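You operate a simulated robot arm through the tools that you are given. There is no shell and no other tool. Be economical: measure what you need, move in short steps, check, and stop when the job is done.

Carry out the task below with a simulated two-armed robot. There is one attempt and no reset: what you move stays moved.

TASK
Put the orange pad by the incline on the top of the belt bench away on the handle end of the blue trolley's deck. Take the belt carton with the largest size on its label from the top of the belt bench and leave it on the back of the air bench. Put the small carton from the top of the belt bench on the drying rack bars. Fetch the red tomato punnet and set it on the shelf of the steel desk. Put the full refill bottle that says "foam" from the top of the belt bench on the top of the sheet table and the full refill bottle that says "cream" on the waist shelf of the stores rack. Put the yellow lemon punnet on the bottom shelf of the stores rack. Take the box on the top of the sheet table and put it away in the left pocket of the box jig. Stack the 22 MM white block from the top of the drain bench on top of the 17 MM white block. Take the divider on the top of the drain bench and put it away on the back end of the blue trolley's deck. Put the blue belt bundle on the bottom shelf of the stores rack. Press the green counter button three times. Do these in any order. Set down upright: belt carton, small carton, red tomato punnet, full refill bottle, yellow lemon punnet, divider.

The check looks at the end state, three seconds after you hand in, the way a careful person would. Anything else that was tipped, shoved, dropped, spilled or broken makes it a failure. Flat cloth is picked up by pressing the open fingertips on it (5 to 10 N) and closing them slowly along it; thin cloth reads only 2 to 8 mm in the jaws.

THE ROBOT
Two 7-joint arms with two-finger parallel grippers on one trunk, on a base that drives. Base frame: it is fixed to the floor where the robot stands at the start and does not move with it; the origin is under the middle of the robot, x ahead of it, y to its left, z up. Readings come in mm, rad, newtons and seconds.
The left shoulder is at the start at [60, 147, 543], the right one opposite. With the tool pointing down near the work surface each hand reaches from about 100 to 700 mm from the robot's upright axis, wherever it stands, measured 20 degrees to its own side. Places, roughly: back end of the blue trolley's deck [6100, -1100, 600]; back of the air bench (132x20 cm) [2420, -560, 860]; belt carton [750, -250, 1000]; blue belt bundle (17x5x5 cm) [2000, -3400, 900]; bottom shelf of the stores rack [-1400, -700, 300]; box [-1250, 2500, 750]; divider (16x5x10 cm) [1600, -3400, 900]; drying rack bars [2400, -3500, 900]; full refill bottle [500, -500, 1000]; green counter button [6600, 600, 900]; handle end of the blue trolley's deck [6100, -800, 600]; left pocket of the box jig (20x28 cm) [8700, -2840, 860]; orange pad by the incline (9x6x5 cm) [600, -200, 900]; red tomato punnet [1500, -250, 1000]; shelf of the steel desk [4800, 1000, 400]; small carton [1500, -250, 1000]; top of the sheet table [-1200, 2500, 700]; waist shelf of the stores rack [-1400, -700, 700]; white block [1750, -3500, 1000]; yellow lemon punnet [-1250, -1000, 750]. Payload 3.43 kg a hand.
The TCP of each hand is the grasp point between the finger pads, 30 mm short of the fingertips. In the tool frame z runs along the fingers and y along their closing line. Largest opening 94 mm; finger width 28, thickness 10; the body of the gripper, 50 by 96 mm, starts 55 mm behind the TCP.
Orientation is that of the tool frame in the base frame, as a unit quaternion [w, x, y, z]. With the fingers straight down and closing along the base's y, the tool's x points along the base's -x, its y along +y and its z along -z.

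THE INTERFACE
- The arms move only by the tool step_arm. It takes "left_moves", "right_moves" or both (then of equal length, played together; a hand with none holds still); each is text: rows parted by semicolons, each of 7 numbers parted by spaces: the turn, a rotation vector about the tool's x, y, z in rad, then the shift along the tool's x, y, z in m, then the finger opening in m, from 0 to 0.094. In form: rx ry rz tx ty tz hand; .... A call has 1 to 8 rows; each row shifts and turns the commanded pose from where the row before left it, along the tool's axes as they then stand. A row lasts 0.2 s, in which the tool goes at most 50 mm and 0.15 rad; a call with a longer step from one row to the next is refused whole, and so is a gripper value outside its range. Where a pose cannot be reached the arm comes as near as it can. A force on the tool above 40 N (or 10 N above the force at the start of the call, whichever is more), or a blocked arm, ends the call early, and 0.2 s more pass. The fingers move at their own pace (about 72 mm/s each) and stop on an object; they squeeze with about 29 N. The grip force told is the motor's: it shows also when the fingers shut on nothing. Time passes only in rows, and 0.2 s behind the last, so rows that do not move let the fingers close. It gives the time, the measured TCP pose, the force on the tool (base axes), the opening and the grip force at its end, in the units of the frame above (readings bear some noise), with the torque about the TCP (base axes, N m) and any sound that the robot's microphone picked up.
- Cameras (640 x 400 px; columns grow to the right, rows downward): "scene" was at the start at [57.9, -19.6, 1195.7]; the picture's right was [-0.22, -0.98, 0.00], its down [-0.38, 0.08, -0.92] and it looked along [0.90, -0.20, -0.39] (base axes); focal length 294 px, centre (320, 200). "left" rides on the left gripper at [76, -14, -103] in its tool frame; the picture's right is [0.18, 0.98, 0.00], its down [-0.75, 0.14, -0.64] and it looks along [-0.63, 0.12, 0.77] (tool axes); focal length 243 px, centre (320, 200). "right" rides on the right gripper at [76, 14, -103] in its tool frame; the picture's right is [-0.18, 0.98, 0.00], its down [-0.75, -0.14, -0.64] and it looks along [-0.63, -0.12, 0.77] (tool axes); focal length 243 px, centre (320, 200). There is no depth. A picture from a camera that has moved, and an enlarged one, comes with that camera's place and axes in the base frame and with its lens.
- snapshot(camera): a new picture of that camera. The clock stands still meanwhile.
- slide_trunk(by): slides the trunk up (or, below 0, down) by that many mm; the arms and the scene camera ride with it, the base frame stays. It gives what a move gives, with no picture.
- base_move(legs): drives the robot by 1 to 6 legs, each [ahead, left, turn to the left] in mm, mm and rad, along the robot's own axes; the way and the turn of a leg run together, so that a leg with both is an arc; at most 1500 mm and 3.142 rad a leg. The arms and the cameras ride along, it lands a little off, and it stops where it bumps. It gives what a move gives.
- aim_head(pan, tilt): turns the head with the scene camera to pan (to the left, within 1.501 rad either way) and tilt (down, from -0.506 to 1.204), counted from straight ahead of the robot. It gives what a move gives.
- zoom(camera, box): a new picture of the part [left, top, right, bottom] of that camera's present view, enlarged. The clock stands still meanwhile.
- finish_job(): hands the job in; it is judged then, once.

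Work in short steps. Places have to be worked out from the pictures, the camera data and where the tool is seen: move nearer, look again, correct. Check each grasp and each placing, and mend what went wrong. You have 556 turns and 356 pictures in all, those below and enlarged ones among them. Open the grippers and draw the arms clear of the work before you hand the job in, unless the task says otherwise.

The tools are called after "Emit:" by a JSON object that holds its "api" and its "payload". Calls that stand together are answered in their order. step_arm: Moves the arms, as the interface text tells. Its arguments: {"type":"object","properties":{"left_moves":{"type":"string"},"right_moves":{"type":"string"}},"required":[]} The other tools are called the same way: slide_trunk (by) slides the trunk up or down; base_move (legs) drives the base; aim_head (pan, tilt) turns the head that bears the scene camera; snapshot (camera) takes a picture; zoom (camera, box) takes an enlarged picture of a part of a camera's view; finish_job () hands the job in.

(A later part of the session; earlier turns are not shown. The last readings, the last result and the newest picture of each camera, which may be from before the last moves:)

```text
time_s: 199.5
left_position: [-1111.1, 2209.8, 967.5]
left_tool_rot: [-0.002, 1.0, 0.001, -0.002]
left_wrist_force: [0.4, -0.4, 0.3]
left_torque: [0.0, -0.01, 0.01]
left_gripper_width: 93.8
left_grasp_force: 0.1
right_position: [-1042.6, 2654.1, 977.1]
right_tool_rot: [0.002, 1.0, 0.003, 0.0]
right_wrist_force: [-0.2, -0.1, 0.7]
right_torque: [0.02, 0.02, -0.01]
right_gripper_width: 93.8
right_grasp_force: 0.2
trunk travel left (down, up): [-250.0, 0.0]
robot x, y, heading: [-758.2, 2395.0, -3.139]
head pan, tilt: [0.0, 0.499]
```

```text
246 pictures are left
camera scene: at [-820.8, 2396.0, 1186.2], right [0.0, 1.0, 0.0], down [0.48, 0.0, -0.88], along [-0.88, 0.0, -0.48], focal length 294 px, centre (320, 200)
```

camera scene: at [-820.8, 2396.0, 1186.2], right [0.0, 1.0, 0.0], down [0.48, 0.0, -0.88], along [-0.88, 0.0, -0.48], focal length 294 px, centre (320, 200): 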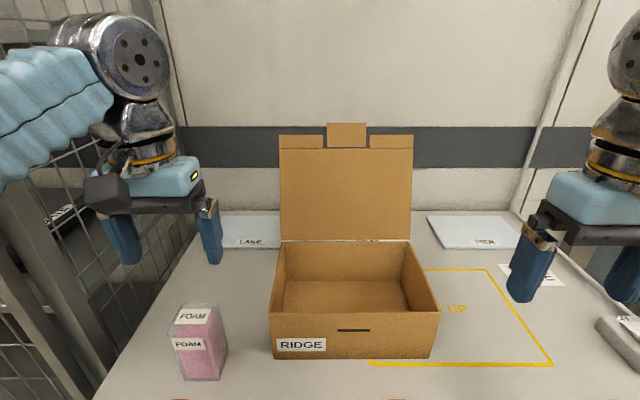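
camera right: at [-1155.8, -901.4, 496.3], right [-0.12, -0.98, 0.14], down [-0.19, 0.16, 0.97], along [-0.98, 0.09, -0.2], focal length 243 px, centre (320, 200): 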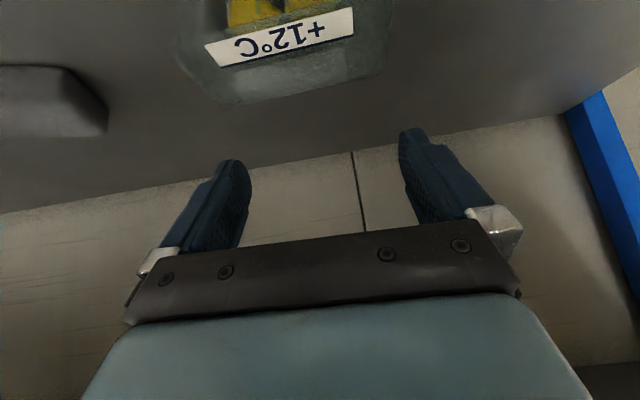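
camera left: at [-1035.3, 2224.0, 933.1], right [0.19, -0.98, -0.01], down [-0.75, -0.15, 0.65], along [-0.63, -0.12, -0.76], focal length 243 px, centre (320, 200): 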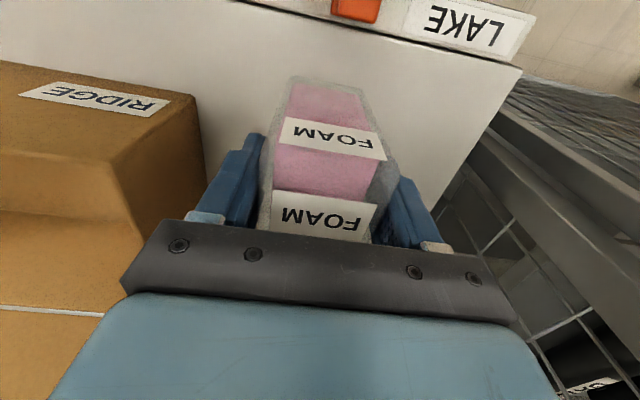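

FOAM stands upright. Next the box: walls at y≈2318 and 2578, rim z≈825, centre x≈-1221. I'll centre the base on it and bring both hands over the side walls.

Emit:
{"api": "base_move", "payload": {"legs": [[0, -53, 0]]}}

Emit:
{"api": "step_arm", "payload": {"left_moves": "0 0 0 -0.028 -0.014 0 0.094; 0 0 0 -0.028 -0.014 0 0.094; 0 0 0 -0.027 -0.014 0 0.094; 0 0 0 -0.027 -0.014 0 0.094; 0 0 0 0 0 0 0.094", "right_moves": "0 0 0 -0.035 0.026 0 0.094; 0 0 0 -0.036 0.026 0 0.094; 0 0 0 -0.036 0.026 0 0.094; 0 0 0 -0.036 0.026 0 0.094; 0 0 0 -0.036 0.026 0 0.094"}}

Emit:
{"api": "snapshot", "payload": {"camera": "scene"}}

Emit:
{"api": "snapshot", "payload": {"camera": "left"}}

Emit:
{"api": "snapshot", "payload": {"camera": "right"}}

```text
time_s: 200.5
left_position: [-1112.0, 2263.1, 966.8]
left_tool_rot: [-0.001, 1.0, 0.001, -0.003]
left_wrist_force: [-0.2, 0.2, -0.6]
left_torque: [0.0, -0.01, -0.04]
left_gripper_width: 94.0
left_grasp_force: 0.0
right_position: [-1042.0, 2708.8, 978.7]
right_tool_rot: [0.001, 1.0, 0.003, 0.0]
right_wrist_force: [-0.5, 0.0, -0.1]
right_torque: [0.03, -0.01, 0.01]
right_gripper_width: 94.1
right_grasp_force: 0.1
trunk travel left (down, up): [-250.0, 0.0]
robot x, y, heading: [-757.4, 2450.0, -3.136]
head pan, tilt: [0.0, 0.499]
```

```text
time_s: 201.7
left_position: [-1222.4, 2325.4, 966.6]
left_tool_rot: [0.001, 1.0, -0.001, -0.001]
left_wrist_force: [-0.9, 3.3, 0.6]
left_torque: [-0.27, -0.04, -0.02]
left_gripper_width: 94.2
left_grasp_force: 0.1
right_position: [-1212.5, 2584.0, 977.7]
right_tool_rot: [0.006, 1.0, 0.006, -0.001]
right_wrist_force: [-1.0, 3.5, -0.5]
right_torque: [-0.34, -0.07, 0.01]
right_gripper_width: 94.2
right_grasp_force: 0.0
right hand out of reach, approached as far as the arm can: row 5
trunk travel left (down, up): [-250.0, 0.0]
robot x, y, heading: [-754.3, 2448.8, -3.138]
head pan, tilt: [0.0, 0.499]
```

```text
245 pictures are left
camera scene: at [-821.8, 2454.8, 1186.2], right [0.0, 1.0, -0.01], down [0.48, 0.0, -0.88], along [-0.88, 0.0, -0.48], focal length 294 px, centre (320, 200)
```

scene: 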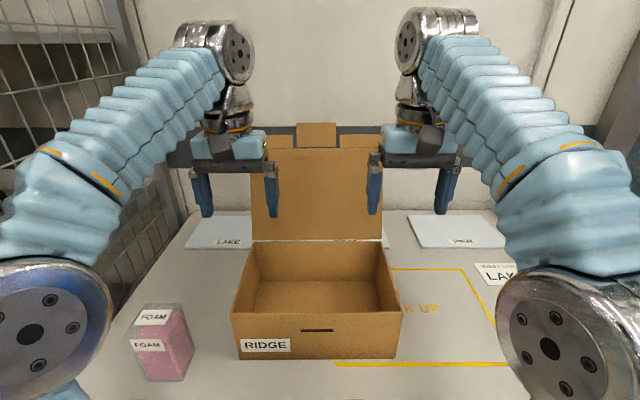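

```text
244 pictures are left
camera left: at [-1145.6, 2339.3, 1068.2], right [0.18, -0.98, 0.0], down [-0.75, -0.14, 0.65], along [-0.63, -0.12, -0.76], focal length 243 px, centre (320, 200)
```

left: 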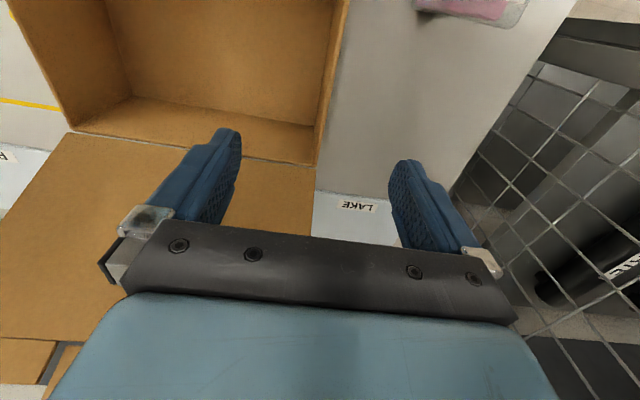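

```text
243 pictures are left
camera right: at [-1136.5, 2573.1, 1079.8], right [-0.17, -0.99, 0.01], down [-0.75, 0.14, 0.64], along [-0.63, 0.1, -0.77], focal length 243 px, centre (320, 200)
```

right: 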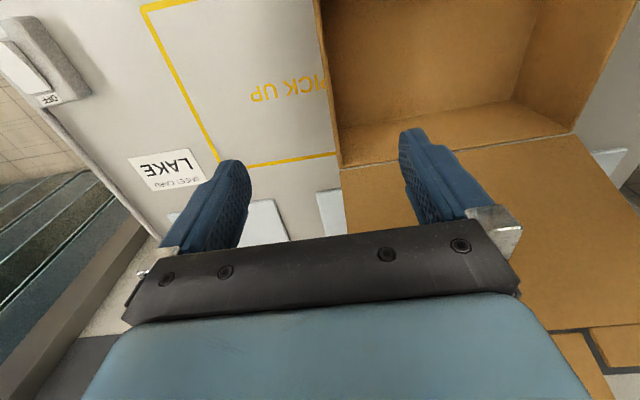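

Walls are at y≈2318 and ≈2570. Adjust and lower both hands to just above the rim, then check.

Emit:
{"api": "step_arm", "payload": {"left_moves": "0 0 0 0 0.007 0.03 0.094; 0 0 0 0 0 0.035 0.094; 0 0 0 0 0 0.032 0.094; 0 0 0 0 0 0 0.094", "right_moves": "-0.006 0 -0.006 -0.004 0.013 0.035 0.094; 0 0 0 0 0 0.037 0.094; 0 0 0 0 0 0.036 0.094; 0 0 0 0 0 0 0.094"}}

Emit:
{"api": "snapshot", "payload": {"camera": "left"}}

Emit:
{"api": "snapshot", "payload": {"camera": "right"}}

```text
time_s: 202.7
left_position: [-1223.0, 2311.9, 870.3]
left_tool_rot: [-0.002, 1.0, 0.002, -0.002]
left_wrist_force: [1.2, 0.7, 0.3]
left_torque: [-0.01, 0.02, 0.0]
left_gripper_width: 93.9
left_grasp_force: 0.0
right_position: [-1216.9, 2569.0, 869.5]
right_tool_rot: [0.004, 1.0, 0.004, -0.001]
right_wrist_force: [-0.2, -0.5, 0.6]
right_torque: [-0.01, -0.01, 0.01]
right_gripper_width: 93.9
right_grasp_force: 0.1
trunk travel left (down, up): [-250.0, 0.0]
robot x, y, heading: [-756.1, 2448.6, -3.139]
head pan, tilt: [0.0, 0.499]
```

```text
242 pictures are left
camera left: at [-1145.0, 2325.4, 970.8], right [0.19, -0.98, 0.0], down [-0.75, -0.15, 0.65], along [-0.63, -0.12, -0.76], focal length 243 px, centre (320, 200)
```

left: 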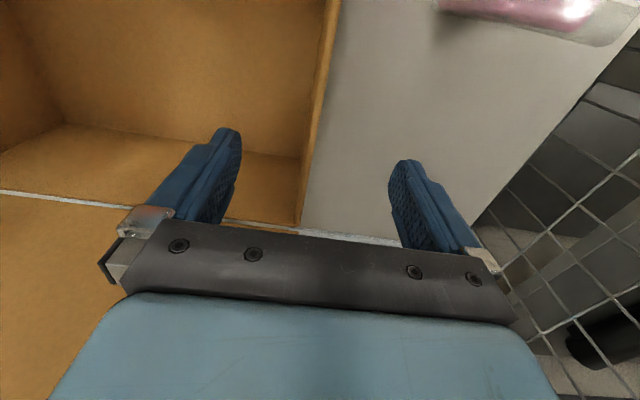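

```text
241 pictures are left
camera right: at [-1140.2, 2556.3, 971.9], right [-0.17, -0.98, 0.01], down [-0.76, 0.14, 0.64], along [-0.63, 0.11, -0.77], focal length 243 px, centre (320, 200)
```

right: 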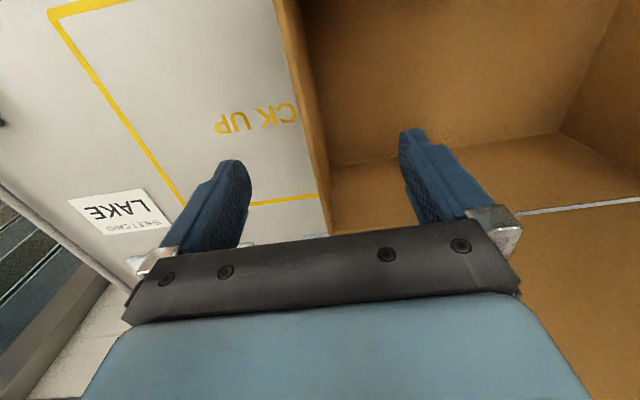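

Adjust both 4 mm toward +y and lower so the fingers straddle the walls.

Emit:
{"api": "step_arm", "payload": {"left_moves": "0 0 0 0 -0.004 0.015 0.094; 0 0 0 0 0 0.02 0.094; 0 0 0 0 0 0.02 0.094; 0 0 0 0 0 0 0.094", "right_moves": "-0.004 0 -0.004 0 -0.004 0.015 0.094; 0 0 0 0 0 0.02 0.094; 0 0 0 0 0 0.02 0.094; 0 0 0 0 0 0 0.094"}}

Emit:
{"api": "snapshot", "payload": {"camera": "scene"}}

```text
time_s: 203.7
left_position: [-1222.4, 2317.1, 815.6]
left_tool_rot: [-0.002, 1.0, 0.002, -0.003]
left_wrist_force: [-0.1, 1.0, -0.2]
left_torque: [0.0, 0.0, 0.0]
left_gripper_width: 93.9
left_grasp_force: 0.0
right_position: [-1216.4, 2572.9, 815.4]
right_tool_rot: [0.005, 1.0, 0.008, 0.0]
right_wrist_force: [0.5, 0.1, -0.9]
right_torque: [0.03, -0.03, -0.01]
right_gripper_width: 94.1
right_grasp_force: 0.1
trunk travel left (down, up): [-250.0, 0.0]
robot x, y, heading: [-761.1, 2452.0, -3.137]
head pan, tilt: [0.0, 0.499]
```

```text
240 pictures are left
camera scene: at [-821.1, 2449.4, 1186.3], right [0.0, 1.0, 0.0], down [0.48, 0.0, -0.88], along [-0.88, 0.0, -0.48], focal length 294 px, centre (320, 200)
```

scene: 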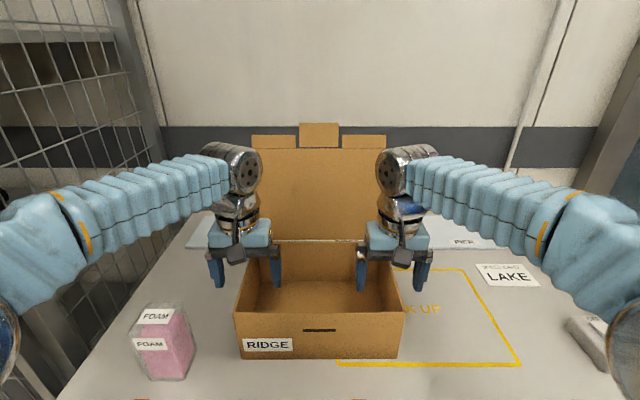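

Both straddle the walls. Close both grippers together.

Emit:
{"api": "step_arm", "payload": {"left_moves": "0 0 0 0 0 0 0.04; 0 0 0 0 0 0 0.01; 0 0 0 0 0 0 0; 0 0 0 0 0 0 0; 0 0 0 0 0 0 0; 0 0 0 0 0 0 0", "right_moves": "0 0 0 0 0 0 0.04; 0 0 0 0 0 0 0.01; 0 0 0 0 0 0 0; 0 0 0 0 0 0 0; 0 0 0 0 0 0 0; 0 0 0 0 0 0 0"}}

Emit:
{"api": "snapshot", "payload": {"camera": "scene"}}

```text
time_s: 205.1
left_position: [-1222.1, 2317.8, 814.0]
left_tool_rot: [-0.003, 1.0, 0.002, -0.003]
left_wrist_force: [-0.3, 9.1, -0.1]
left_torque: [-0.19, 0.07, 0.22]
left_gripper_width: 9.0
left_grasp_force: 28.8
right_position: [-1214.7, 2571.8, 815.4]
right_tool_rot: [0.006, 1.0, 0.008, 0.0]
right_wrist_force: [0.1, -7.6, -0.2]
right_torque: [0.38, 0.0, -0.19]
right_gripper_width: 9.3
right_grasp_force: 29.4
trunk travel left (down, up): [-250.0, 0.0]
robot x, y, heading: [-758.5, 2448.8, -3.14]
head pan, tilt: [0.0, 0.499]
```

```text
239 pictures are left
camera scene: at [-821.0, 2449.4, 1186.3], right [0.0, 1.0, 0.0], down [0.48, 0.0, -0.88], along [-0.88, 0.0, -0.48], focal length 294 px, centre (320, 200)
```

scene: 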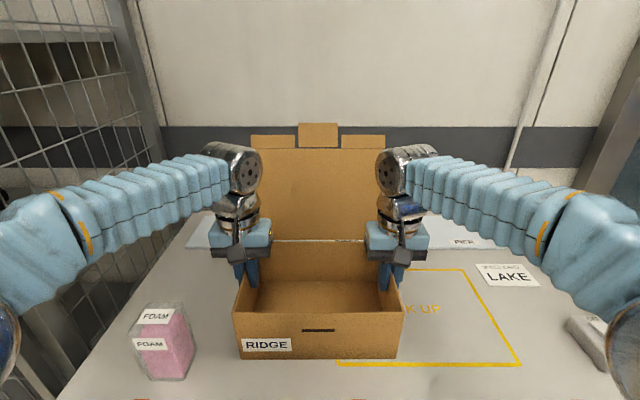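

Both walls gripped (9 mm). Lift slowly together.

Emit:
{"api": "step_arm", "payload": {"left_moves": "0 0 0 0 -0.001 -0.01 0; 0 0 0 0 0 -0.02 0; 0 0 0 0 0 -0.025 0; 0 0 0 0 0 -0.025 0; 0 0 0 0 0 0 0", "right_moves": "0 0 0 0 0.001 -0.01 0; 0 0 0 0 0 -0.02 0; 0 0 0 0 0 -0.025 0; 0 0 0 0 0 -0.025 0; 0 0 0 0 0 0 0"}}

Emit:
{"api": "snapshot", "payload": {"camera": "scene"}}

```text
time_s: 206.3
left_position: [-1221.3, 2316.9, 895.5]
left_tool_rot: [-0.002, 1.0, 0.001, -0.003]
left_wrist_force: [2.2, 4.3, -1.3]
left_torque: [-0.11, -0.03, 0.13]
left_gripper_width: 9.3
left_grasp_force: 29.1
right_position: [-1215.6, 2571.8, 893.8]
right_tool_rot: [0.006, 1.0, 0.007, 0.0]
right_wrist_force: [-0.7, -5.3, -2.0]
right_torque: [0.32, -0.02, -0.35]
right_gripper_width: 8.9
right_grasp_force: 28.6
trunk travel left (down, up): [-250.0, 0.0]
robot x, y, heading: [-758.6, 2446.4, -3.132]
head pan, tilt: [0.0, 0.499]
```

```text
238 pictures are left
camera scene: at [-821.1, 2449.4, 1186.2], right [0.0, 1.0, 0.0], down [0.48, 0.0, -0.88], along [-0.88, 0.0, -0.48], focal length 294 px, centre (320, 200)
```

scene: 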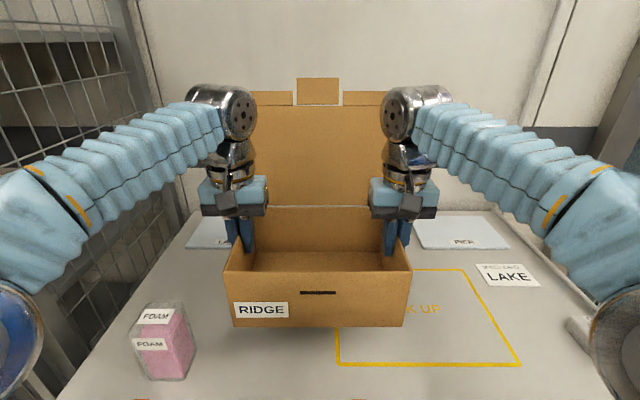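

The box is up and level, only ~0.35 kg. Back away and slide to the open aisle, then turn toward +x.

Emit:
{"api": "base_move", "payload": {"legs": [[-600, 0, 0], [0, 1000, 0], [0, 900, 0], [0, 0, 3.14]]}}

Emit:
{"api": "snapshot", "payload": {"camera": "scene"}}

```text
time_s: 226.2
left_position: [301.9, 674.2, 894.8]
left_tool_rot: [0.002, 0.0, 1.0, -0.002]
left_wrist_force: [-0.7, -1.9, -0.5]
left_torque: [0.14, 0.03, 0.16]
left_gripper_width: 9.4
left_grasp_force: 28.6
right_position: [295.1, 419.0, 895.6]
right_tool_rot: [0.0, -0.007, 1.0, 0.005]
right_wrist_force: [0.3, 0.8, -1.6]
right_torque: [-0.27, 0.05, -0.32]
right_gripper_width: 8.9
right_grasp_force: 29.2
trunk travel left (down, up): [-250.0, 0.0]
robot x, y, heading: [-166.4, 543.6, -0.0]
head pan, tilt: [0.0, 0.499]
```

```text
237 pictures are left
camera scene: at [-104.7, 542.5, 1186.2], right [0.0, -1.0, 0.0], down [-0.48, 0.0, -0.88], along [0.88, 0.0, -0.48], focal length 294 px, centre (320, 200)
```

scene: 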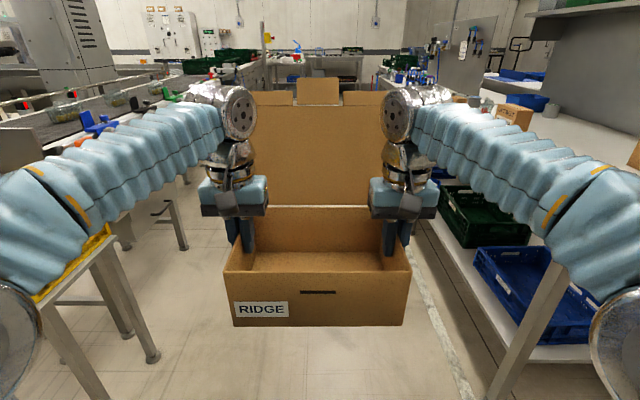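

Emit:
{"api": "aim_head", "payload": {"pan": 0, "tilt": 0.15}}

Emit:
{"api": "snapshot", "payload": {"camera": "scene"}}

```text
time_s: 227.0
left_position: [301.4, 674.4, 896.3]
left_tool_rot: [0.002, -0.001, 1.0, -0.002]
left_wrist_force: [-1.7, -0.5, -1.1]
left_torque: [0.09, 0.04, 0.13]
left_gripper_width: 9.2
left_grasp_force: 29.5
right_position: [294.3, 419.3, 894.7]
right_tool_rot: [0.0, -0.007, 1.0, 0.004]
right_wrist_force: [0.7, 1.1, -1.6]
right_torque: [-0.26, 0.04, -0.34]
right_gripper_width: 9.2
right_grasp_force: 29.5
trunk travel left (down, up): [-250.0, 0.0]
robot x, y, heading: [-161.1, 541.6, 0.002]
head pan, tilt: [0.0, 0.15]
```

```text
236 pictures are left
camera scene: at [-103.0, 542.5, 1218.6], right [0.0, -1.0, 0.0], down [-0.15, 0.0, -0.99], along [0.99, 0.0, -0.15], focal length 294 px, centre (320, 200)
```

scene: 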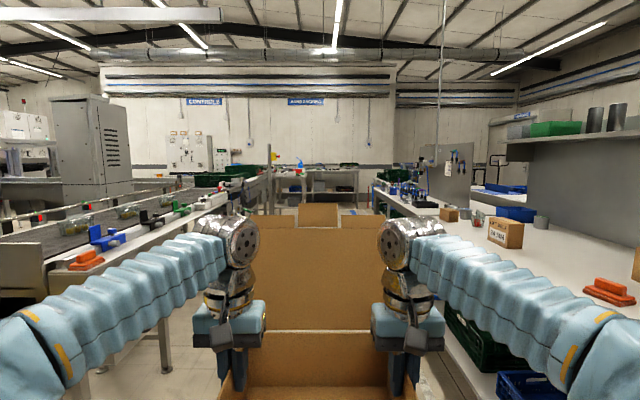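

The corridor ahead (y≈0…1300) is free. Drive along it to x≈2600 and look again.

Emit:
{"api": "base_move", "payload": {"legs": [[1400, 0, 0], [1400, 0, 0]]}}

Emit:
{"api": "snapshot", "payload": {"camera": "scene"}}

Emit:
{"api": "aim_head", "payload": {"pan": -0.9, "tilt": 0.2}}

Emit:
{"api": "snapshot", "payload": {"camera": "scene"}}

```text
time_s: 240.6
left_position: [3101.7, 656.5, 896.0]
left_tool_rot: [0.002, 0.006, 1.0, -0.002]
left_wrist_force: [-0.5, -1.4, -1.0]
left_torque: [0.12, 0.07, 0.14]
left_gripper_width: 9.4
left_grasp_force: 29.0
right_position: [3090.5, 400.7, 894.9]
right_tool_rot: [-0.001, 0.0, 1.0, 0.005]
right_wrist_force: [0.0, 0.9, -2.7]
right_torque: [-0.26, 0.05, -0.29]
right_gripper_width: 9.2
right_grasp_force: 29.3
trunk travel left (down, up): [-250.0, 0.0]
robot x, y, heading: [2636.0, 530.5, -0.016]
head pan, tilt: [0.0, 0.15]
```

```text
235 pictures are left
camera scene: at [2695.1, 530.2, 1218.6], right [-0.01, -1.0, 0.0], down [-0.15, 0.0, -0.99], along [0.99, -0.01, -0.15], focal length 294 px, centre (320, 200)
```

scene: 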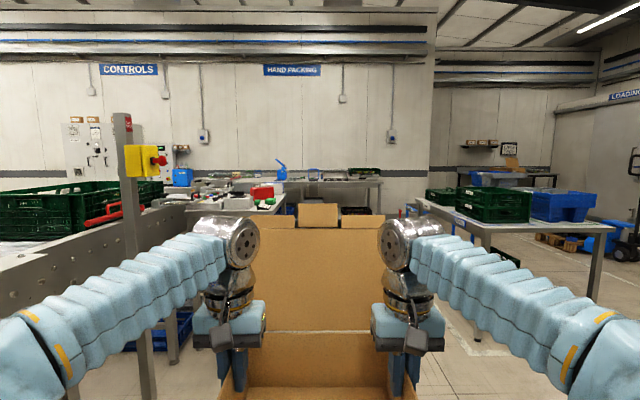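

```text
time_s: 241.8
left_position: [3101.3, 655.9, 896.4]
left_tool_rot: [0.002, 0.006, 1.0, -0.002]
left_wrist_force: [-1.5, -1.4, -1.2]
left_torque: [0.1, -0.01, 0.15]
left_gripper_width: 9.1
left_grasp_force: 29.2
right_position: [3090.4, 401.4, 895.0]
right_tool_rot: [0.0, -0.001, 1.0, 0.005]
right_wrist_force: [0.6, 1.3, -1.3]
right_torque: [-0.26, 0.04, -0.3]
right_gripper_width: 9.1
right_grasp_force: 28.8
trunk travel left (down, up): [-250.0, 0.0]
robot x, y, heading: [2635.7, 527.3, -0.012]
head pan, tilt: [-0.901, 0.201]
```

```text
234 pictures are left
camera scene: at [2659.5, 457.6, 1214.0], right [-0.79, -0.61, 0.0], down [-0.12, 0.16, -0.98], along [0.6, -0.78, -0.2], focal length 294 px, centre (320, 200)
```

scene: 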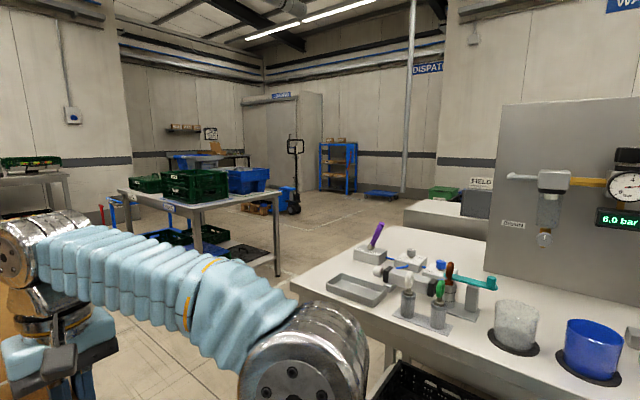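

A table with crates stands around x 4500–5100, y<-500; I'll pass it on the left. Move to y≈200 and on to x≈4000, then look.

Emit:
{"api": "base_move", "payload": {"legs": [[700, -280, 0.012], [700, 0, 0]]}}

Emit:
{"api": "aim_head", "payload": {"pan": -0.3, "tilt": 0.25}}

Emit:
{"api": "snapshot", "payload": {"camera": "scene"}}

Emit:
{"api": "aim_head", "payload": {"pan": 0.7, "tilt": 0.25}}

Emit:
{"api": "snapshot", "payload": {"camera": "scene"}}

```text
time_s: 249.3
left_position: [4494.7, 374.3, 895.9]
left_tool_rot: [0.002, -0.001, 1.0, -0.003]
left_wrist_force: [-0.7, -1.7, -0.1]
left_torque: [0.12, 0.03, 0.16]
left_gripper_width: 9.2
left_grasp_force: 29.0
right_position: [4487.0, 119.6, 894.8]
right_tool_rot: [0.0, -0.005, 1.0, 0.006]
right_wrist_force: [0.5, 0.8, -1.3]
right_torque: [-0.22, 0.0, -0.29]
right_gripper_width: 9.3
right_grasp_force: 29.6
trunk travel left (down, up): [-250.0, 0.0]
robot x, y, heading: [4026.2, 244.2, -0.004]
head pan, tilt: [-0.901, 0.201]
```

```text
time_s: 250.3
left_position: [4495.7, 374.4, 895.2]
left_tool_rot: [0.003, -0.001, 1.0, -0.002]
left_wrist_force: [-1.2, -1.7, -1.7]
left_torque: [0.11, 0.05, 0.16]
left_gripper_width: 9.3
left_grasp_force: 29.3
right_position: [4486.9, 119.5, 894.2]
right_tool_rot: [0.0, -0.005, 1.0, 0.005]
right_wrist_force: [0.4, 1.0, -2.6]
right_torque: [-0.25, 0.05, -0.28]
right_gripper_width: 9.1
right_grasp_force: 29.3
trunk travel left (down, up): [-250.0, 0.0]
robot x, y, heading: [4031.2, 240.8, -0.003]
head pan, tilt: [-0.3, 0.25]
```

```text
233 pictures are left
camera scene: at [4086.6, 216.7, 1209.4], right [-0.3, -0.95, 0.0], down [-0.24, 0.07, -0.97], along [0.93, -0.29, -0.25], focal length 294 px, centre (320, 200)
```

scene: 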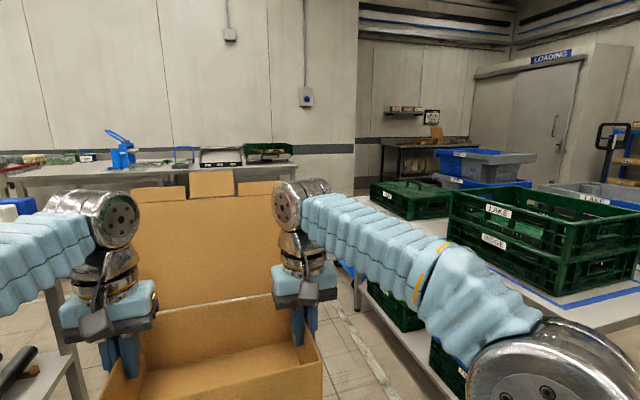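

```text
time_s: 251.5
left_position: [4495.6, 373.7, 895.6]
left_tool_rot: [0.003, 0.0, 1.0, -0.001]
left_wrist_force: [-0.5, -0.8, -1.8]
left_torque: [0.13, 0.01, 0.14]
left_gripper_width: 9.4
left_grasp_force: 28.8
right_position: [4486.7, 119.7, 895.4]
right_tool_rot: [0.0, -0.006, 1.0, 0.006]
right_wrist_force: [0.3, 1.9, -2.3]
right_torque: [-0.25, 0.03, -0.28]
right_gripper_width: 9.6
right_grasp_force: 29.0
trunk travel left (down, up): [-250.0, 0.0]
robot x, y, heading: [4031.4, 243.6, -0.001]
head pan, tilt: [0.7, 0.25]
```

```text
232 pictures are left
camera scene: at [4069.0, 304.5, 1209.4], right [0.64, -0.77, 0.0], down [-0.19, -0.16, -0.97], along [0.74, 0.62, -0.25], focal length 294 px, centre (320, 200)
```

scene: 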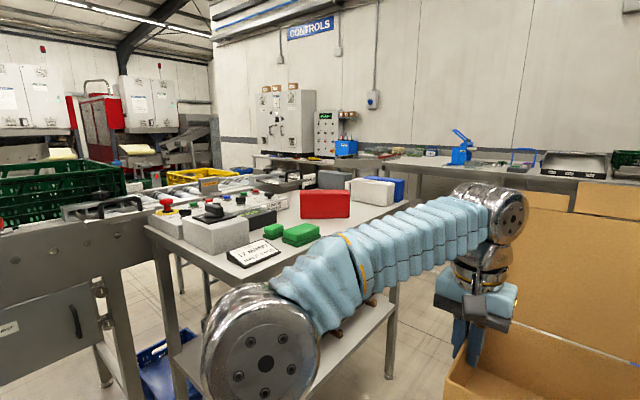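

The crate table runs x 4500–5700 and the trolley blocks beyond, so I'll go down the aisle at x≈3800 (between the air bench end and the crate table).

Emit:
{"api": "base_move", "payload": {"legs": [[-230, 0, 0], [0, 0, -1.57], [1000, 0, 0]]}}

Emit:
{"api": "aim_head", "payload": {"pan": 0.5, "tilt": 0.2}}

Emit:
{"api": "snapshot", "payload": {"camera": "scene"}}

Emit:
{"api": "aim_head", "payload": {"pan": -0.4, "tilt": 0.2}}

Emit:
{"api": "snapshot", "payload": {"camera": "scene"}}

```text
time_s: 261.9
left_position: [3943.7, -1224.0, 895.8]
left_tool_rot: [0.001, 0.704, 0.711, -0.003]
left_wrist_force: [-1.0, 0.4, -0.2]
left_torque: [0.03, -0.13, 0.15]
left_gripper_width: 9.6
left_grasp_force: 28.8
right_position: [3689.7, -1220.6, 894.6]
right_tool_rot: [0.004, 0.699, 0.715, 0.004]
right_wrist_force: [0.4, 0.5, -2.2]
right_torque: [0.04, 0.22, -0.3]
right_gripper_width: 9.2
right_grasp_force: 28.6
trunk travel left (down, up): [-250.0, 0.0]
robot x, y, heading: [3808.7, -759.1, -1.566]
head pan, tilt: [0.7, 0.25]
```

```text
time_s: 262.6
left_position: [3943.6, -1225.0, 895.6]
left_tool_rot: [0.0, 0.703, 0.711, -0.003]
left_wrist_force: [-1.7, 0.7, -1.1]
left_torque: [0.0, -0.15, 0.16]
left_gripper_width: 9.2
left_grasp_force: 28.8
right_position: [3688.4, -1219.7, 894.2]
right_tool_rot: [0.004, 0.699, 0.715, 0.003]
right_wrist_force: [2.0, -1.0, -1.7]
right_torque: [0.0, 0.22, -0.27]
right_gripper_width: 9.0
right_grasp_force: 28.6
trunk travel left (down, up): [-250.0, 0.0]
robot x, y, heading: [3807.6, -763.9, -1.558]
head pan, tilt: [0.499, 0.201]
```

```text
231 pictures are left
camera scene: at [3849.8, -811.6, 1213.9], right [-0.87, -0.49, 0.0], down [-0.1, 0.17, -0.98], along [0.48, -0.86, -0.2], focal length 294 px, centre (320, 200)
```

scene: 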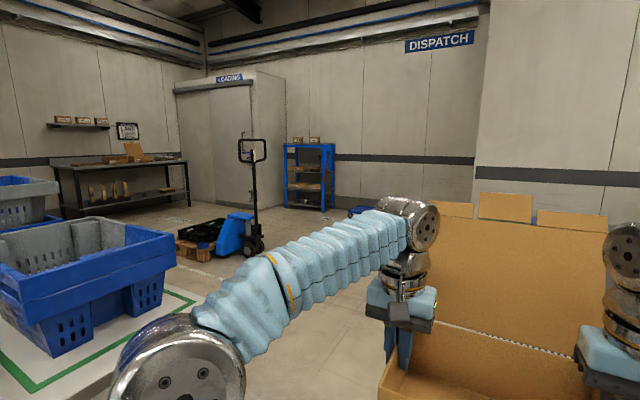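

```text
time_s: 263.8
left_position: [3943.0, -1224.8, 894.3]
left_tool_rot: [0.0, 0.704, 0.71, -0.003]
left_wrist_force: [-1.6, 0.7, -0.9]
left_torque: [-0.03, -0.1, 0.16]
left_gripper_width: 9.3
left_grasp_force: 29.2
right_position: [3689.1, -1220.7, 894.9]
right_tool_rot: [0.005, 0.699, 0.715, 0.004]
right_wrist_force: [0.5, -1.3, -1.3]
right_torque: [0.07, 0.25, -0.27]
right_gripper_width: 9.3
right_grasp_force: 29.4
trunk travel left (down, up): [-250.0, 0.0]
robot x, y, heading: [3807.1, -760.1, -1.564]
head pan, tilt: [-0.4, 0.201]
```

```text
230 pictures are left
camera scene: at [3769.0, -816.5, 1213.9], right [-0.93, 0.38, 0.0], down [0.08, 0.18, -0.98], along [-0.37, -0.91, -0.2], focal length 294 px, centre (320, 200)
```

scene: 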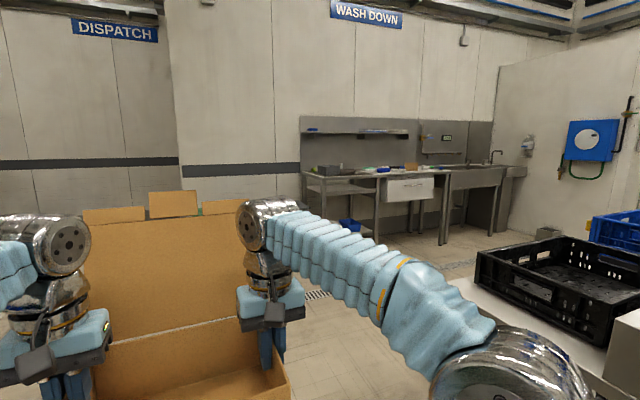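

I see the jig table in the far corner and a pallet jack near (6000,-3150). I'll go down to y≈-2000, turn to +x and drive between trolley and pallet.

Emit:
{"api": "base_move", "payload": {"legs": [[1260, 0, 0], [0, 0, 1.564], [1000, 0, 0]]}}

Emit:
{"api": "aim_head", "payload": {"pan": 0, "tilt": 0.2}}

Emit:
{"api": "snapshot", "payload": {"camera": "scene"}}

```text
time_s: 278.8
left_position: [5276.9, -1906.0, 896.5]
left_tool_rot: [0.003, 0.001, 1.0, -0.003]
left_wrist_force: [0.9, -0.8, -2.0]
left_torque: [0.13, 0.02, 0.15]
left_gripper_width: 8.9
left_grasp_force: 29.4
right_position: [5269.0, -2160.4, 895.7]
right_tool_rot: [0.0, -0.005, 1.0, 0.005]
right_wrist_force: [0.0, 0.4, -1.9]
right_torque: [-0.25, 0.04, -0.3]
right_gripper_width: 8.8
right_grasp_force: 28.8
trunk travel left (down, up): [-250.0, 0.0]
robot x, y, heading: [4811.7, -2037.5, -0.002]
head pan, tilt: [-0.4, 0.201]
```

```text
time_s: 279.6
left_position: [5277.0, -1905.2, 895.0]
left_tool_rot: [0.002, 0.001, 1.0, -0.002]
left_wrist_force: [-1.1, -2.3, -1.2]
left_torque: [0.12, 0.04, 0.16]
left_gripper_width: 9.4
left_grasp_force: 29.0
right_position: [5268.9, -2160.0, 894.4]
right_tool_rot: [0.0, -0.004, 1.0, 0.005]
right_wrist_force: [0.2, 1.6, -1.5]
right_torque: [-0.2, 0.05, -0.27]
right_gripper_width: 9.0
right_grasp_force: 29.1
trunk travel left (down, up): [-250.0, 0.0]
robot x, y, heading: [4811.8, -2034.5, 0.001]
head pan, tilt: [0.0, 0.201]
```

```text
229 pictures are left
camera scene: at [4872.0, -2034.9, 1213.9], right [0.0, -1.0, 0.0], down [-0.2, 0.0, -0.98], along [0.98, 0.0, -0.2], focal length 294 px, centre (320, 200)
```

scene: 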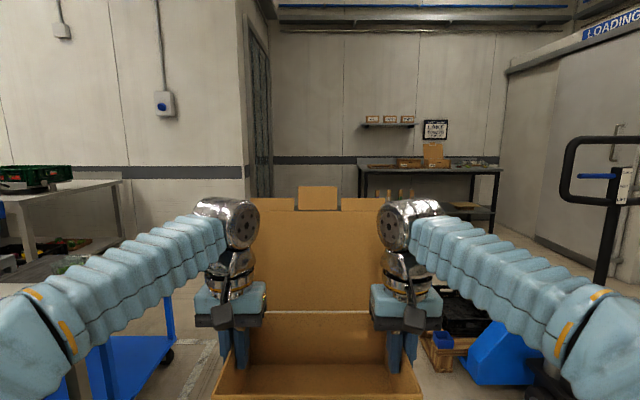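

Passage is clear. Drive on to x≈7300.

Emit:
{"api": "base_move", "payload": {"legs": [[1300, 0, 0], [1200, 0, 0]]}}

Emit:
{"api": "aim_head", "payload": {"pan": -0.35, "tilt": 0.3}}

Emit:
{"api": "snapshot", "payload": {"camera": "scene"}}

```text
time_s: 291.9
left_position: [7781.5, -1910.5, 895.2]
left_tool_rot: [0.002, 0.0, 1.0, -0.002]
left_wrist_force: [-0.3, -1.1, -1.6]
left_torque: [0.17, 0.06, 0.14]
left_gripper_width: 9.1
left_grasp_force: 28.9
right_position: [7774.1, -2164.0, 895.5]
right_tool_rot: [0.0, -0.005, 1.0, 0.005]
right_wrist_force: [0.9, -0.3, -1.6]
right_torque: [-0.25, 0.03, -0.3]
right_gripper_width: 9.6
right_grasp_force: 28.7
trunk travel left (down, up): [-250.0, 0.0]
robot x, y, heading: [7317.3, -2044.8, 0.0]
head pan, tilt: [0.0, 0.201]
```

```text
time_s: 292.7
left_position: [7781.3, -1909.9, 896.1]
left_tool_rot: [0.002, 0.0, 1.0, -0.001]
left_wrist_force: [-1.8, -1.5, -1.8]
left_torque: [0.13, 0.04, 0.16]
left_gripper_width: 9.3
left_grasp_force: 29.0
right_position: [7773.1, -2165.1, 894.5]
right_tool_rot: [0.0, -0.005, 1.0, 0.005]
right_wrist_force: [0.8, 0.7, -2.3]
right_torque: [-0.21, -0.01, -0.26]
right_gripper_width: 9.4
right_grasp_force: 29.0
trunk travel left (down, up): [-250.0, 0.0]
robot x, y, heading: [7316.4, -2044.2, -0.001]
head pan, tilt: [-0.351, 0.3]
```

```text
228 pictures are left
camera scene: at [7371.3, -2072.2, 1204.7], right [-0.34, -0.94, 0.0], down [-0.28, 0.1, -0.96], along [0.9, -0.33, -0.3], focal length 294 px, centre (320, 200)
```

scene: 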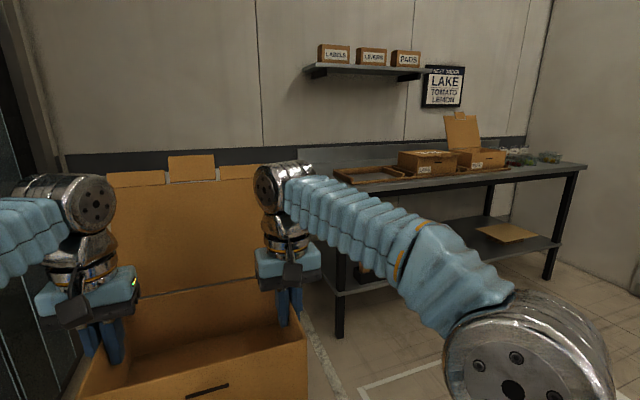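

Emit:
{"api": "zoom", "payload": {"camera": "scene", "box": [310, 60, 590, 235]}}

```text
2.29 times, centred on (450, 148) of scene
camera zoom: at [7371.3, -2072.2, 1204.7], right [-0.34, -0.94, 0.0], down [-0.28, 0.1, -0.96], along [0.9, -0.33, -0.3], focal length 673 px, centre (23, 320)
```

zoom: 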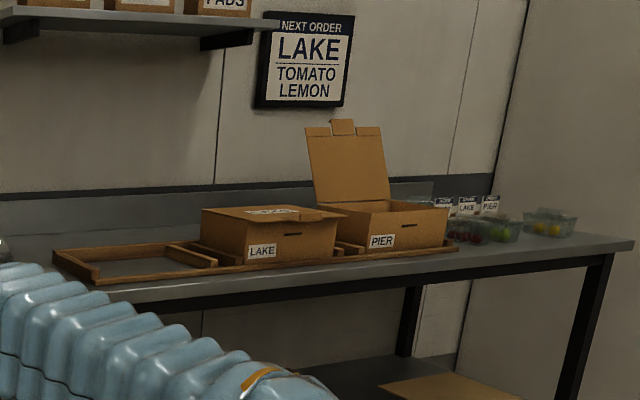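

The left pocket is empty, next to the LAKE box. Drive forward a bit, then slide right to line up at y≈-2840.

Emit:
{"api": "base_move", "payload": {"legs": [[450, 0, 0], [0, -790, 0]]}}

Emit:
{"api": "aim_head", "payload": {"pan": 0, "tilt": 0.35}}

Emit:
{"api": "snapshot", "payload": {"camera": "scene"}}

Emit:
{"api": "snapshot", "payload": {"camera": "left"}}

Emit:
{"api": "snapshot", "payload": {"camera": "right"}}

```text
time_s: 299.3
left_position: [8232.8, -2698.6, 896.8]
left_tool_rot: [0.003, 0.001, 1.0, -0.001]
left_wrist_force: [-0.7, -0.8, -1.8]
left_torque: [0.13, 0.06, 0.13]
left_gripper_width: 9.1
left_grasp_force: 28.8
right_position: [8224.5, -2953.1, 894.7]
right_tool_rot: [0.0, -0.005, 1.0, 0.005]
right_wrist_force: [0.3, 0.9, -1.0]
right_torque: [-0.26, 0.02, -0.23]
right_gripper_width: 8.8
right_grasp_force: 28.7
trunk travel left (down, up): [-250.0, 0.0]
robot x, y, heading: [7765.9, -2828.0, -0.003]
head pan, tilt: [-0.351, 0.3]
```

```text
time_s: 300.1
left_position: [8232.6, -2698.7, 895.1]
left_tool_rot: [0.002, 0.0, 1.0, -0.001]
left_wrist_force: [-0.2, -1.0, -1.7]
left_torque: [0.11, 0.04, 0.15]
left_gripper_width: 9.5
left_grasp_force: 29.4
right_position: [8224.9, -2955.2, 895.3]
right_tool_rot: [0.0, -0.005, 1.0, 0.005]
right_wrist_force: [0.6, 0.7, -2.0]
right_torque: [-0.24, 0.04, -0.25]
right_gripper_width: 9.3
right_grasp_force: 29.8
trunk travel left (down, up): [-250.0, 0.0]
robot x, y, heading: [7766.3, -2830.4, -0.002]
head pan, tilt: [0.0, 0.351]
```

```text
226 pictures are left
camera scene: at [7827.7, -2828.7, 1199.9], right [0.0, -1.0, 0.0], down [-0.34, 0.0, -0.94], along [0.94, 0.0, -0.34], focal length 294 px, centre (320, 200)
```

scene: 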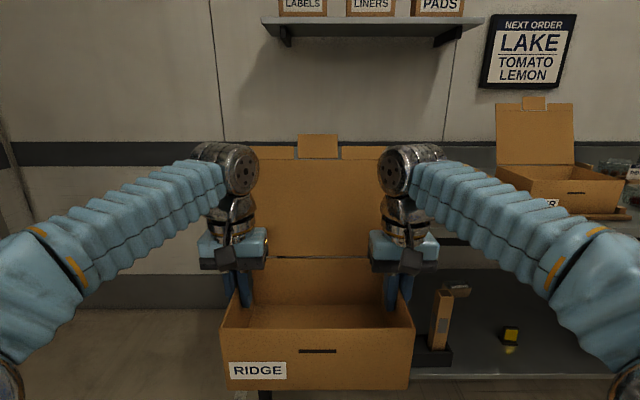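

```text
225 pictures are left
camera left: at [8156.4, -2713.5, 996.6], right [-0.18, 0.98, 0.0], down [0.75, 0.14, 0.65], along [0.64, 0.11, -0.76], focal length 243 px, centre (320, 200)
```

left: 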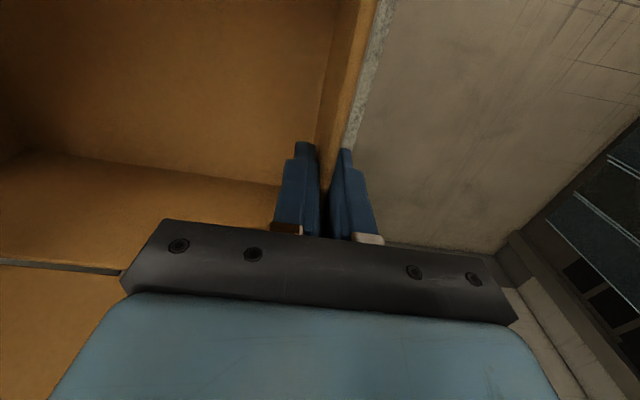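

```text
224 pictures are left
camera right: at [8148.3, -2941.2, 997.2], right [0.17, 0.98, 0.01], down [0.76, -0.14, 0.64], along [0.63, -0.1, -0.77], focal length 243 px, centre (320, 200)
```

right: 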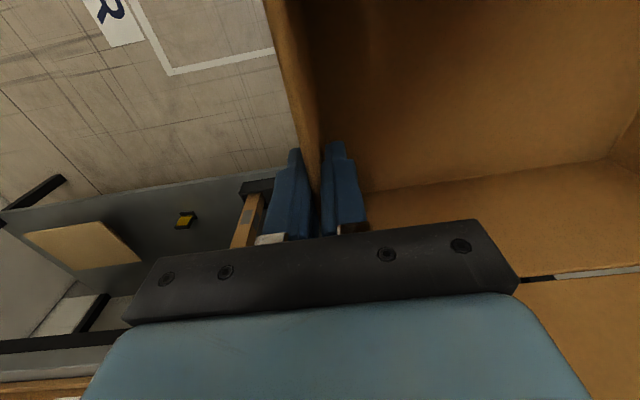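

The box hides the pocket. I'll slide left 450 mm to measure the pocket with the head panned right.

Emit:
{"api": "base_move", "payload": {"legs": [[150, 480, 0]]}}

Emit:
{"api": "aim_head", "payload": {"pan": -0.75, "tilt": 0.35}}

Emit:
{"api": "snapshot", "payload": {"camera": "scene"}}

```text
time_s: 303.1
left_position: [8387.3, -2222.6, 894.2]
left_tool_rot: [0.003, 0.003, 1.0, -0.002]
left_wrist_force: [-0.4, -1.7, -0.4]
left_torque: [0.13, 0.02, 0.19]
left_gripper_width: 9.2
left_grasp_force: 29.4
right_position: [8378.3, -2476.4, 895.1]
right_tool_rot: [0.0, -0.003, 1.0, 0.005]
right_wrist_force: [0.2, 1.3, -1.3]
right_torque: [-0.22, 0.06, -0.26]
right_gripper_width: 9.2
right_grasp_force: 28.8
trunk travel left (down, up): [-250.0, 0.0]
robot x, y, heading: [7917.5, -2345.7, -0.008]
head pan, tilt: [0.0, 0.351]
```

```text
time_s: 304.2
left_position: [8386.7, -2221.5, 895.4]
left_tool_rot: [0.002, 0.004, 1.0, -0.001]
left_wrist_force: [-0.6, -1.5, -1.0]
left_torque: [0.13, 0.01, 0.15]
left_gripper_width: 9.2
left_grasp_force: 29.2
right_position: [8379.1, -2476.7, 895.2]
right_tool_rot: [-0.002, -0.001, 1.0, 0.005]
right_wrist_force: [0.0, 1.7, -1.4]
right_torque: [-0.25, 0.03, -0.23]
right_gripper_width: 9.3
right_grasp_force: 28.8
trunk travel left (down, up): [-250.0, 0.0]
robot x, y, heading: [7921.3, -2348.4, -0.007]
head pan, tilt: [-0.75, 0.351]
```

```text
223 pictures are left
camera scene: at [7956.4, -2412.8, 1199.9], right [-0.69, -0.73, 0.0], down [-0.25, 0.24, -0.94], along [0.68, -0.64, -0.34], focal length 294 px, centre (320, 200)
```

scene: 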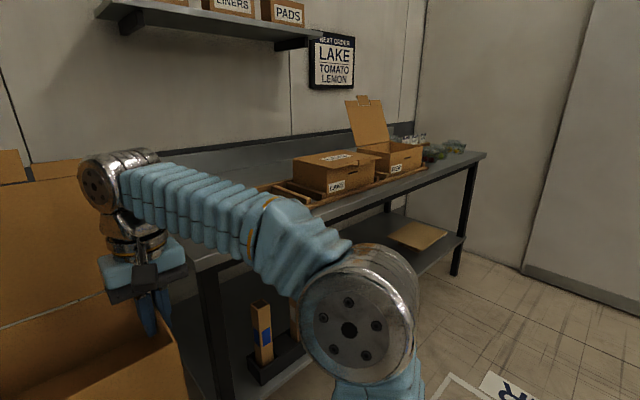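

The arm blocks it. I'll go back in line with the pocket, farther off, and lower the box so I can look over the lid.

Emit:
{"api": "base_move", "payload": {"legs": [[-280, 0, 0], [0, -490, 0.007]]}}

Emit:
{"api": "step_arm", "payload": {"left_moves": "0 0 0 0 0 0.045 0; 0 0 0 0 0 0.045 0; 0 0 0 0 0 0.045 0; 0 0 0 0 0 0.045 0; 0 0 0 0 0 0.045 0", "right_moves": "0 0 0 0 0 0.045 0; 0 0 0 0 0 0.045 0; 0 0 0 0 0 0.045 0; 0 0 0 0 0 0.045 0; 0 0 0 0 0 0.045 0"}}

Emit:
{"api": "aim_head", "payload": {"pan": 0, "tilt": 0.35}}

Emit:
{"api": "snapshot", "payload": {"camera": "scene"}}

```text
time_s: 308.6
left_position: [8106.2, -2705.9, 896.3]
left_tool_rot: [0.003, 0.0, 1.0, -0.002]
left_wrist_force: [-0.7, -1.3, -0.5]
left_torque: [0.15, 0.03, 0.15]
left_gripper_width: 9.2
left_grasp_force: 29.7
right_position: [8099.1, -2960.9, 894.9]
right_tool_rot: [-0.001, -0.006, 1.0, 0.005]
right_wrist_force: [0.6, 1.9, -1.9]
right_torque: [-0.25, -0.01, -0.3]
right_gripper_width: 9.4
right_grasp_force: 28.4
trunk travel left (down, up): [-250.0, 0.0]
robot x, y, heading: [7637.1, -2836.6, 0.005]
head pan, tilt: [-0.75, 0.351]
```

```text
time_s: 309.8
left_position: [8106.5, -2704.4, 670.5]
left_tool_rot: [0.003, -0.002, 1.0, -0.001]
left_wrist_force: [-3.2, 17.8, 0.6]
left_torque: [-0.11, -0.19, -0.2]
left_gripper_width: 9.2
left_grasp_force: 29.0
right_position: [8098.0, -2959.6, 669.8]
right_tool_rot: [-0.001, -0.006, 1.0, 0.005]
right_wrist_force: [1.2, -17.3, -2.6]
right_torque: [-0.12, 0.18, -0.45]
right_gripper_width: 9.1
right_grasp_force: 29.1
trunk travel left (down, up): [-250.0, 0.0]
robot x, y, heading: [7643.1, -2837.0, 0.005]
head pan, tilt: [-0.75, 0.351]
```

```text
time_s: 310.9
left_position: [8107.3, -2704.5, 669.8]
left_tool_rot: [0.003, -0.002, 1.0, -0.001]
left_wrist_force: [-1.9, 33.5, -0.5]
left_torque: [-0.16, 0.14, -0.25]
left_gripper_width: 9.1
left_grasp_force: 29.1
right_position: [8098.2, -2958.5, 670.9]
right_tool_rot: [-0.002, -0.006, 1.0, 0.005]
right_wrist_force: [1.5, -34.4, -1.6]
right_torque: [-0.05, -0.11, -0.48]
right_gripper_width: 9.2
right_grasp_force: 28.7
trunk travel left (down, up): [-250.0, 0.0]
robot x, y, heading: [7638.5, -2838.3, 0.005]
head pan, tilt: [0.0, 0.351]
```

```text
222 pictures are left
camera scene: at [7700.9, -2836.5, 1199.9], right [0.0, -1.0, 0.0], down [-0.34, 0.0, -0.94], along [0.94, 0.0, -0.34], focal length 294 px, centre (320, 200)
```

scene: 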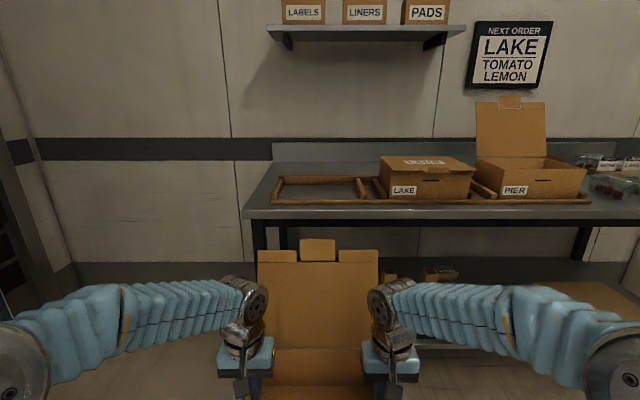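

Great view. There's a 34 N squeeze on the box; relieve by spreading the hands ~1 mm each, and zoom on the pocket.

Emit:
{"api": "step_arm", "payload": {"left_moves": "0 0 0 0 0.0012 0 0; 0 0 0 0 0 0 0", "right_moves": "0 0 0 0 -0.0012 0 0; 0 0 0 0 0 0 0"}}

Emit:
{"api": "zoom", "payload": {"camera": "scene", "box": [230, 130, 486, 290]}}

```text
time_s: 311.5
left_position: [8107.6, -2704.8, 670.3]
left_tool_rot: [0.003, 0.0, 1.0, -0.002]
left_wrist_force: [-2.1, 27.9, -1.1]
left_torque: [-0.07, 0.09, -0.15]
left_gripper_width: 9.2
left_grasp_force: 29.2
right_position: [8097.7, -2959.3, 670.5]
right_tool_rot: [-0.001, -0.005, 1.0, 0.005]
right_wrist_force: [1.9, -27.9, -2.5]
right_torque: [-0.05, -0.03, -0.5]
right_gripper_width: 9.4
right_grasp_force: 28.5
trunk travel left (down, up): [-250.0, 0.0]
robot x, y, heading: [7636.5, -2836.7, 0.001]
head pan, tilt: [0.0, 0.351]
```

```text
2.50 times, centred on (358, 210) of scene
camera zoom: at [7700.9, -2836.4, 1199.9], right [0.0, -1.0, 0.0], down [-0.34, 0.0, -0.94], along [0.94, 0.0, -0.34], focal length 736 px, centre (225, 175)
```

zoom: 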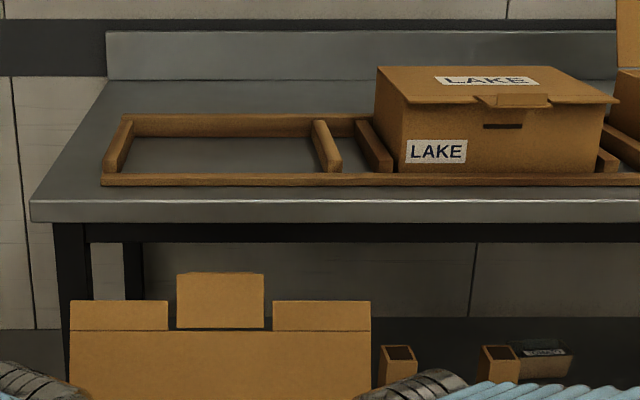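

The pocket's y-centre is ≈-2834. To fix x, I'll triangulate: high zoom here and again after moving 240 mm closer.

Emit:
{"api": "zoom", "payload": {"camera": "scene", "box": [262, 165, 326, 205]}}

Emit:
{"api": "base_move", "payload": {"legs": [[240, 0, 0]]}}

Emit:
{"api": "snapshot", "payload": {"camera": "scene"}}

```text
10.00 times, centred on (294, 185) of scene
camera zoom: at [7700.9, -2836.4, 1199.9], right [0.0, -1.0, 0.0], down [-0.34, 0.0, -0.94], along [0.94, 0.0, -0.34], focal length 2944 px, centre (580, 350)
```

zoom: 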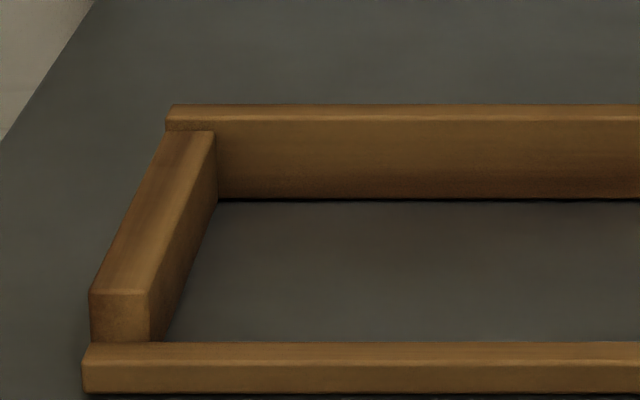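

```text
time_s: 313.3
left_position: [8347.9, -2704.5, 670.7]
left_tool_rot: [0.003, -0.001, 1.0, -0.001]
left_wrist_force: [-1.6, 23.8, -0.6]
left_torque: [-0.05, -0.04, -0.14]
left_gripper_width: 9.1
left_grasp_force: 28.6
right_position: [8339.0, -2958.0, 670.9]
right_tool_rot: [-0.001, -0.007, 1.0, 0.006]
right_wrist_force: [0.2, -23.7, -2.3]
right_torque: [-0.08, 0.08, -0.52]
right_gripper_width: 9.2
right_grasp_force: 29.2
trunk travel left (down, up): [-250.0, 0.0]
robot x, y, heading: [7883.4, -2831.5, 0.007]
head pan, tilt: [0.0, 0.351]
```

```text
219 pictures are left
camera scene: at [7941.7, -2835.8, 1199.9], right [0.0, -1.0, 0.0], down [-0.34, 0.0, -0.94], along [0.94, 0.0, -0.34], focal length 294 px, centre (320, 200)
```

scene: 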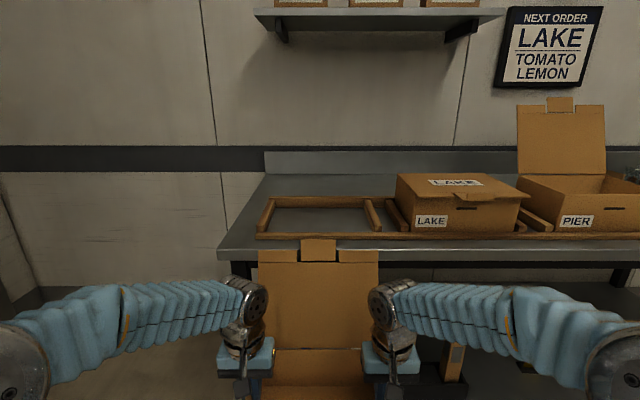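

Emit:
{"api": "zoom", "payload": {"camera": "scene", "box": [245, 185, 405, 285]}}

```text
4.00 times, centred on (325, 235) of scene
camera zoom: at [7941.7, -2835.8, 1199.9], right [0.0, -1.0, 0.0], down [-0.34, 0.0, -0.94], along [0.94, 0.0, -0.34], focal length 1178 px, centre (300, 60)
```

zoom: 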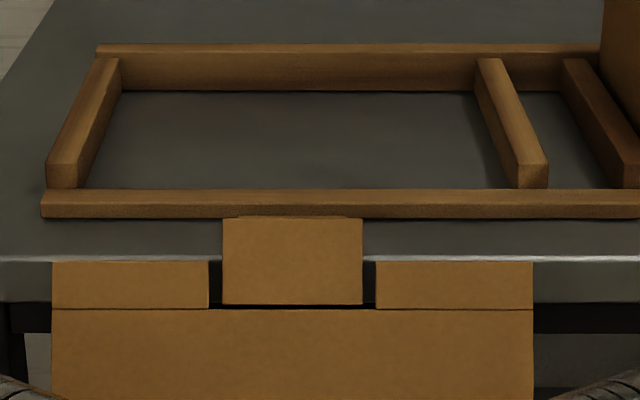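

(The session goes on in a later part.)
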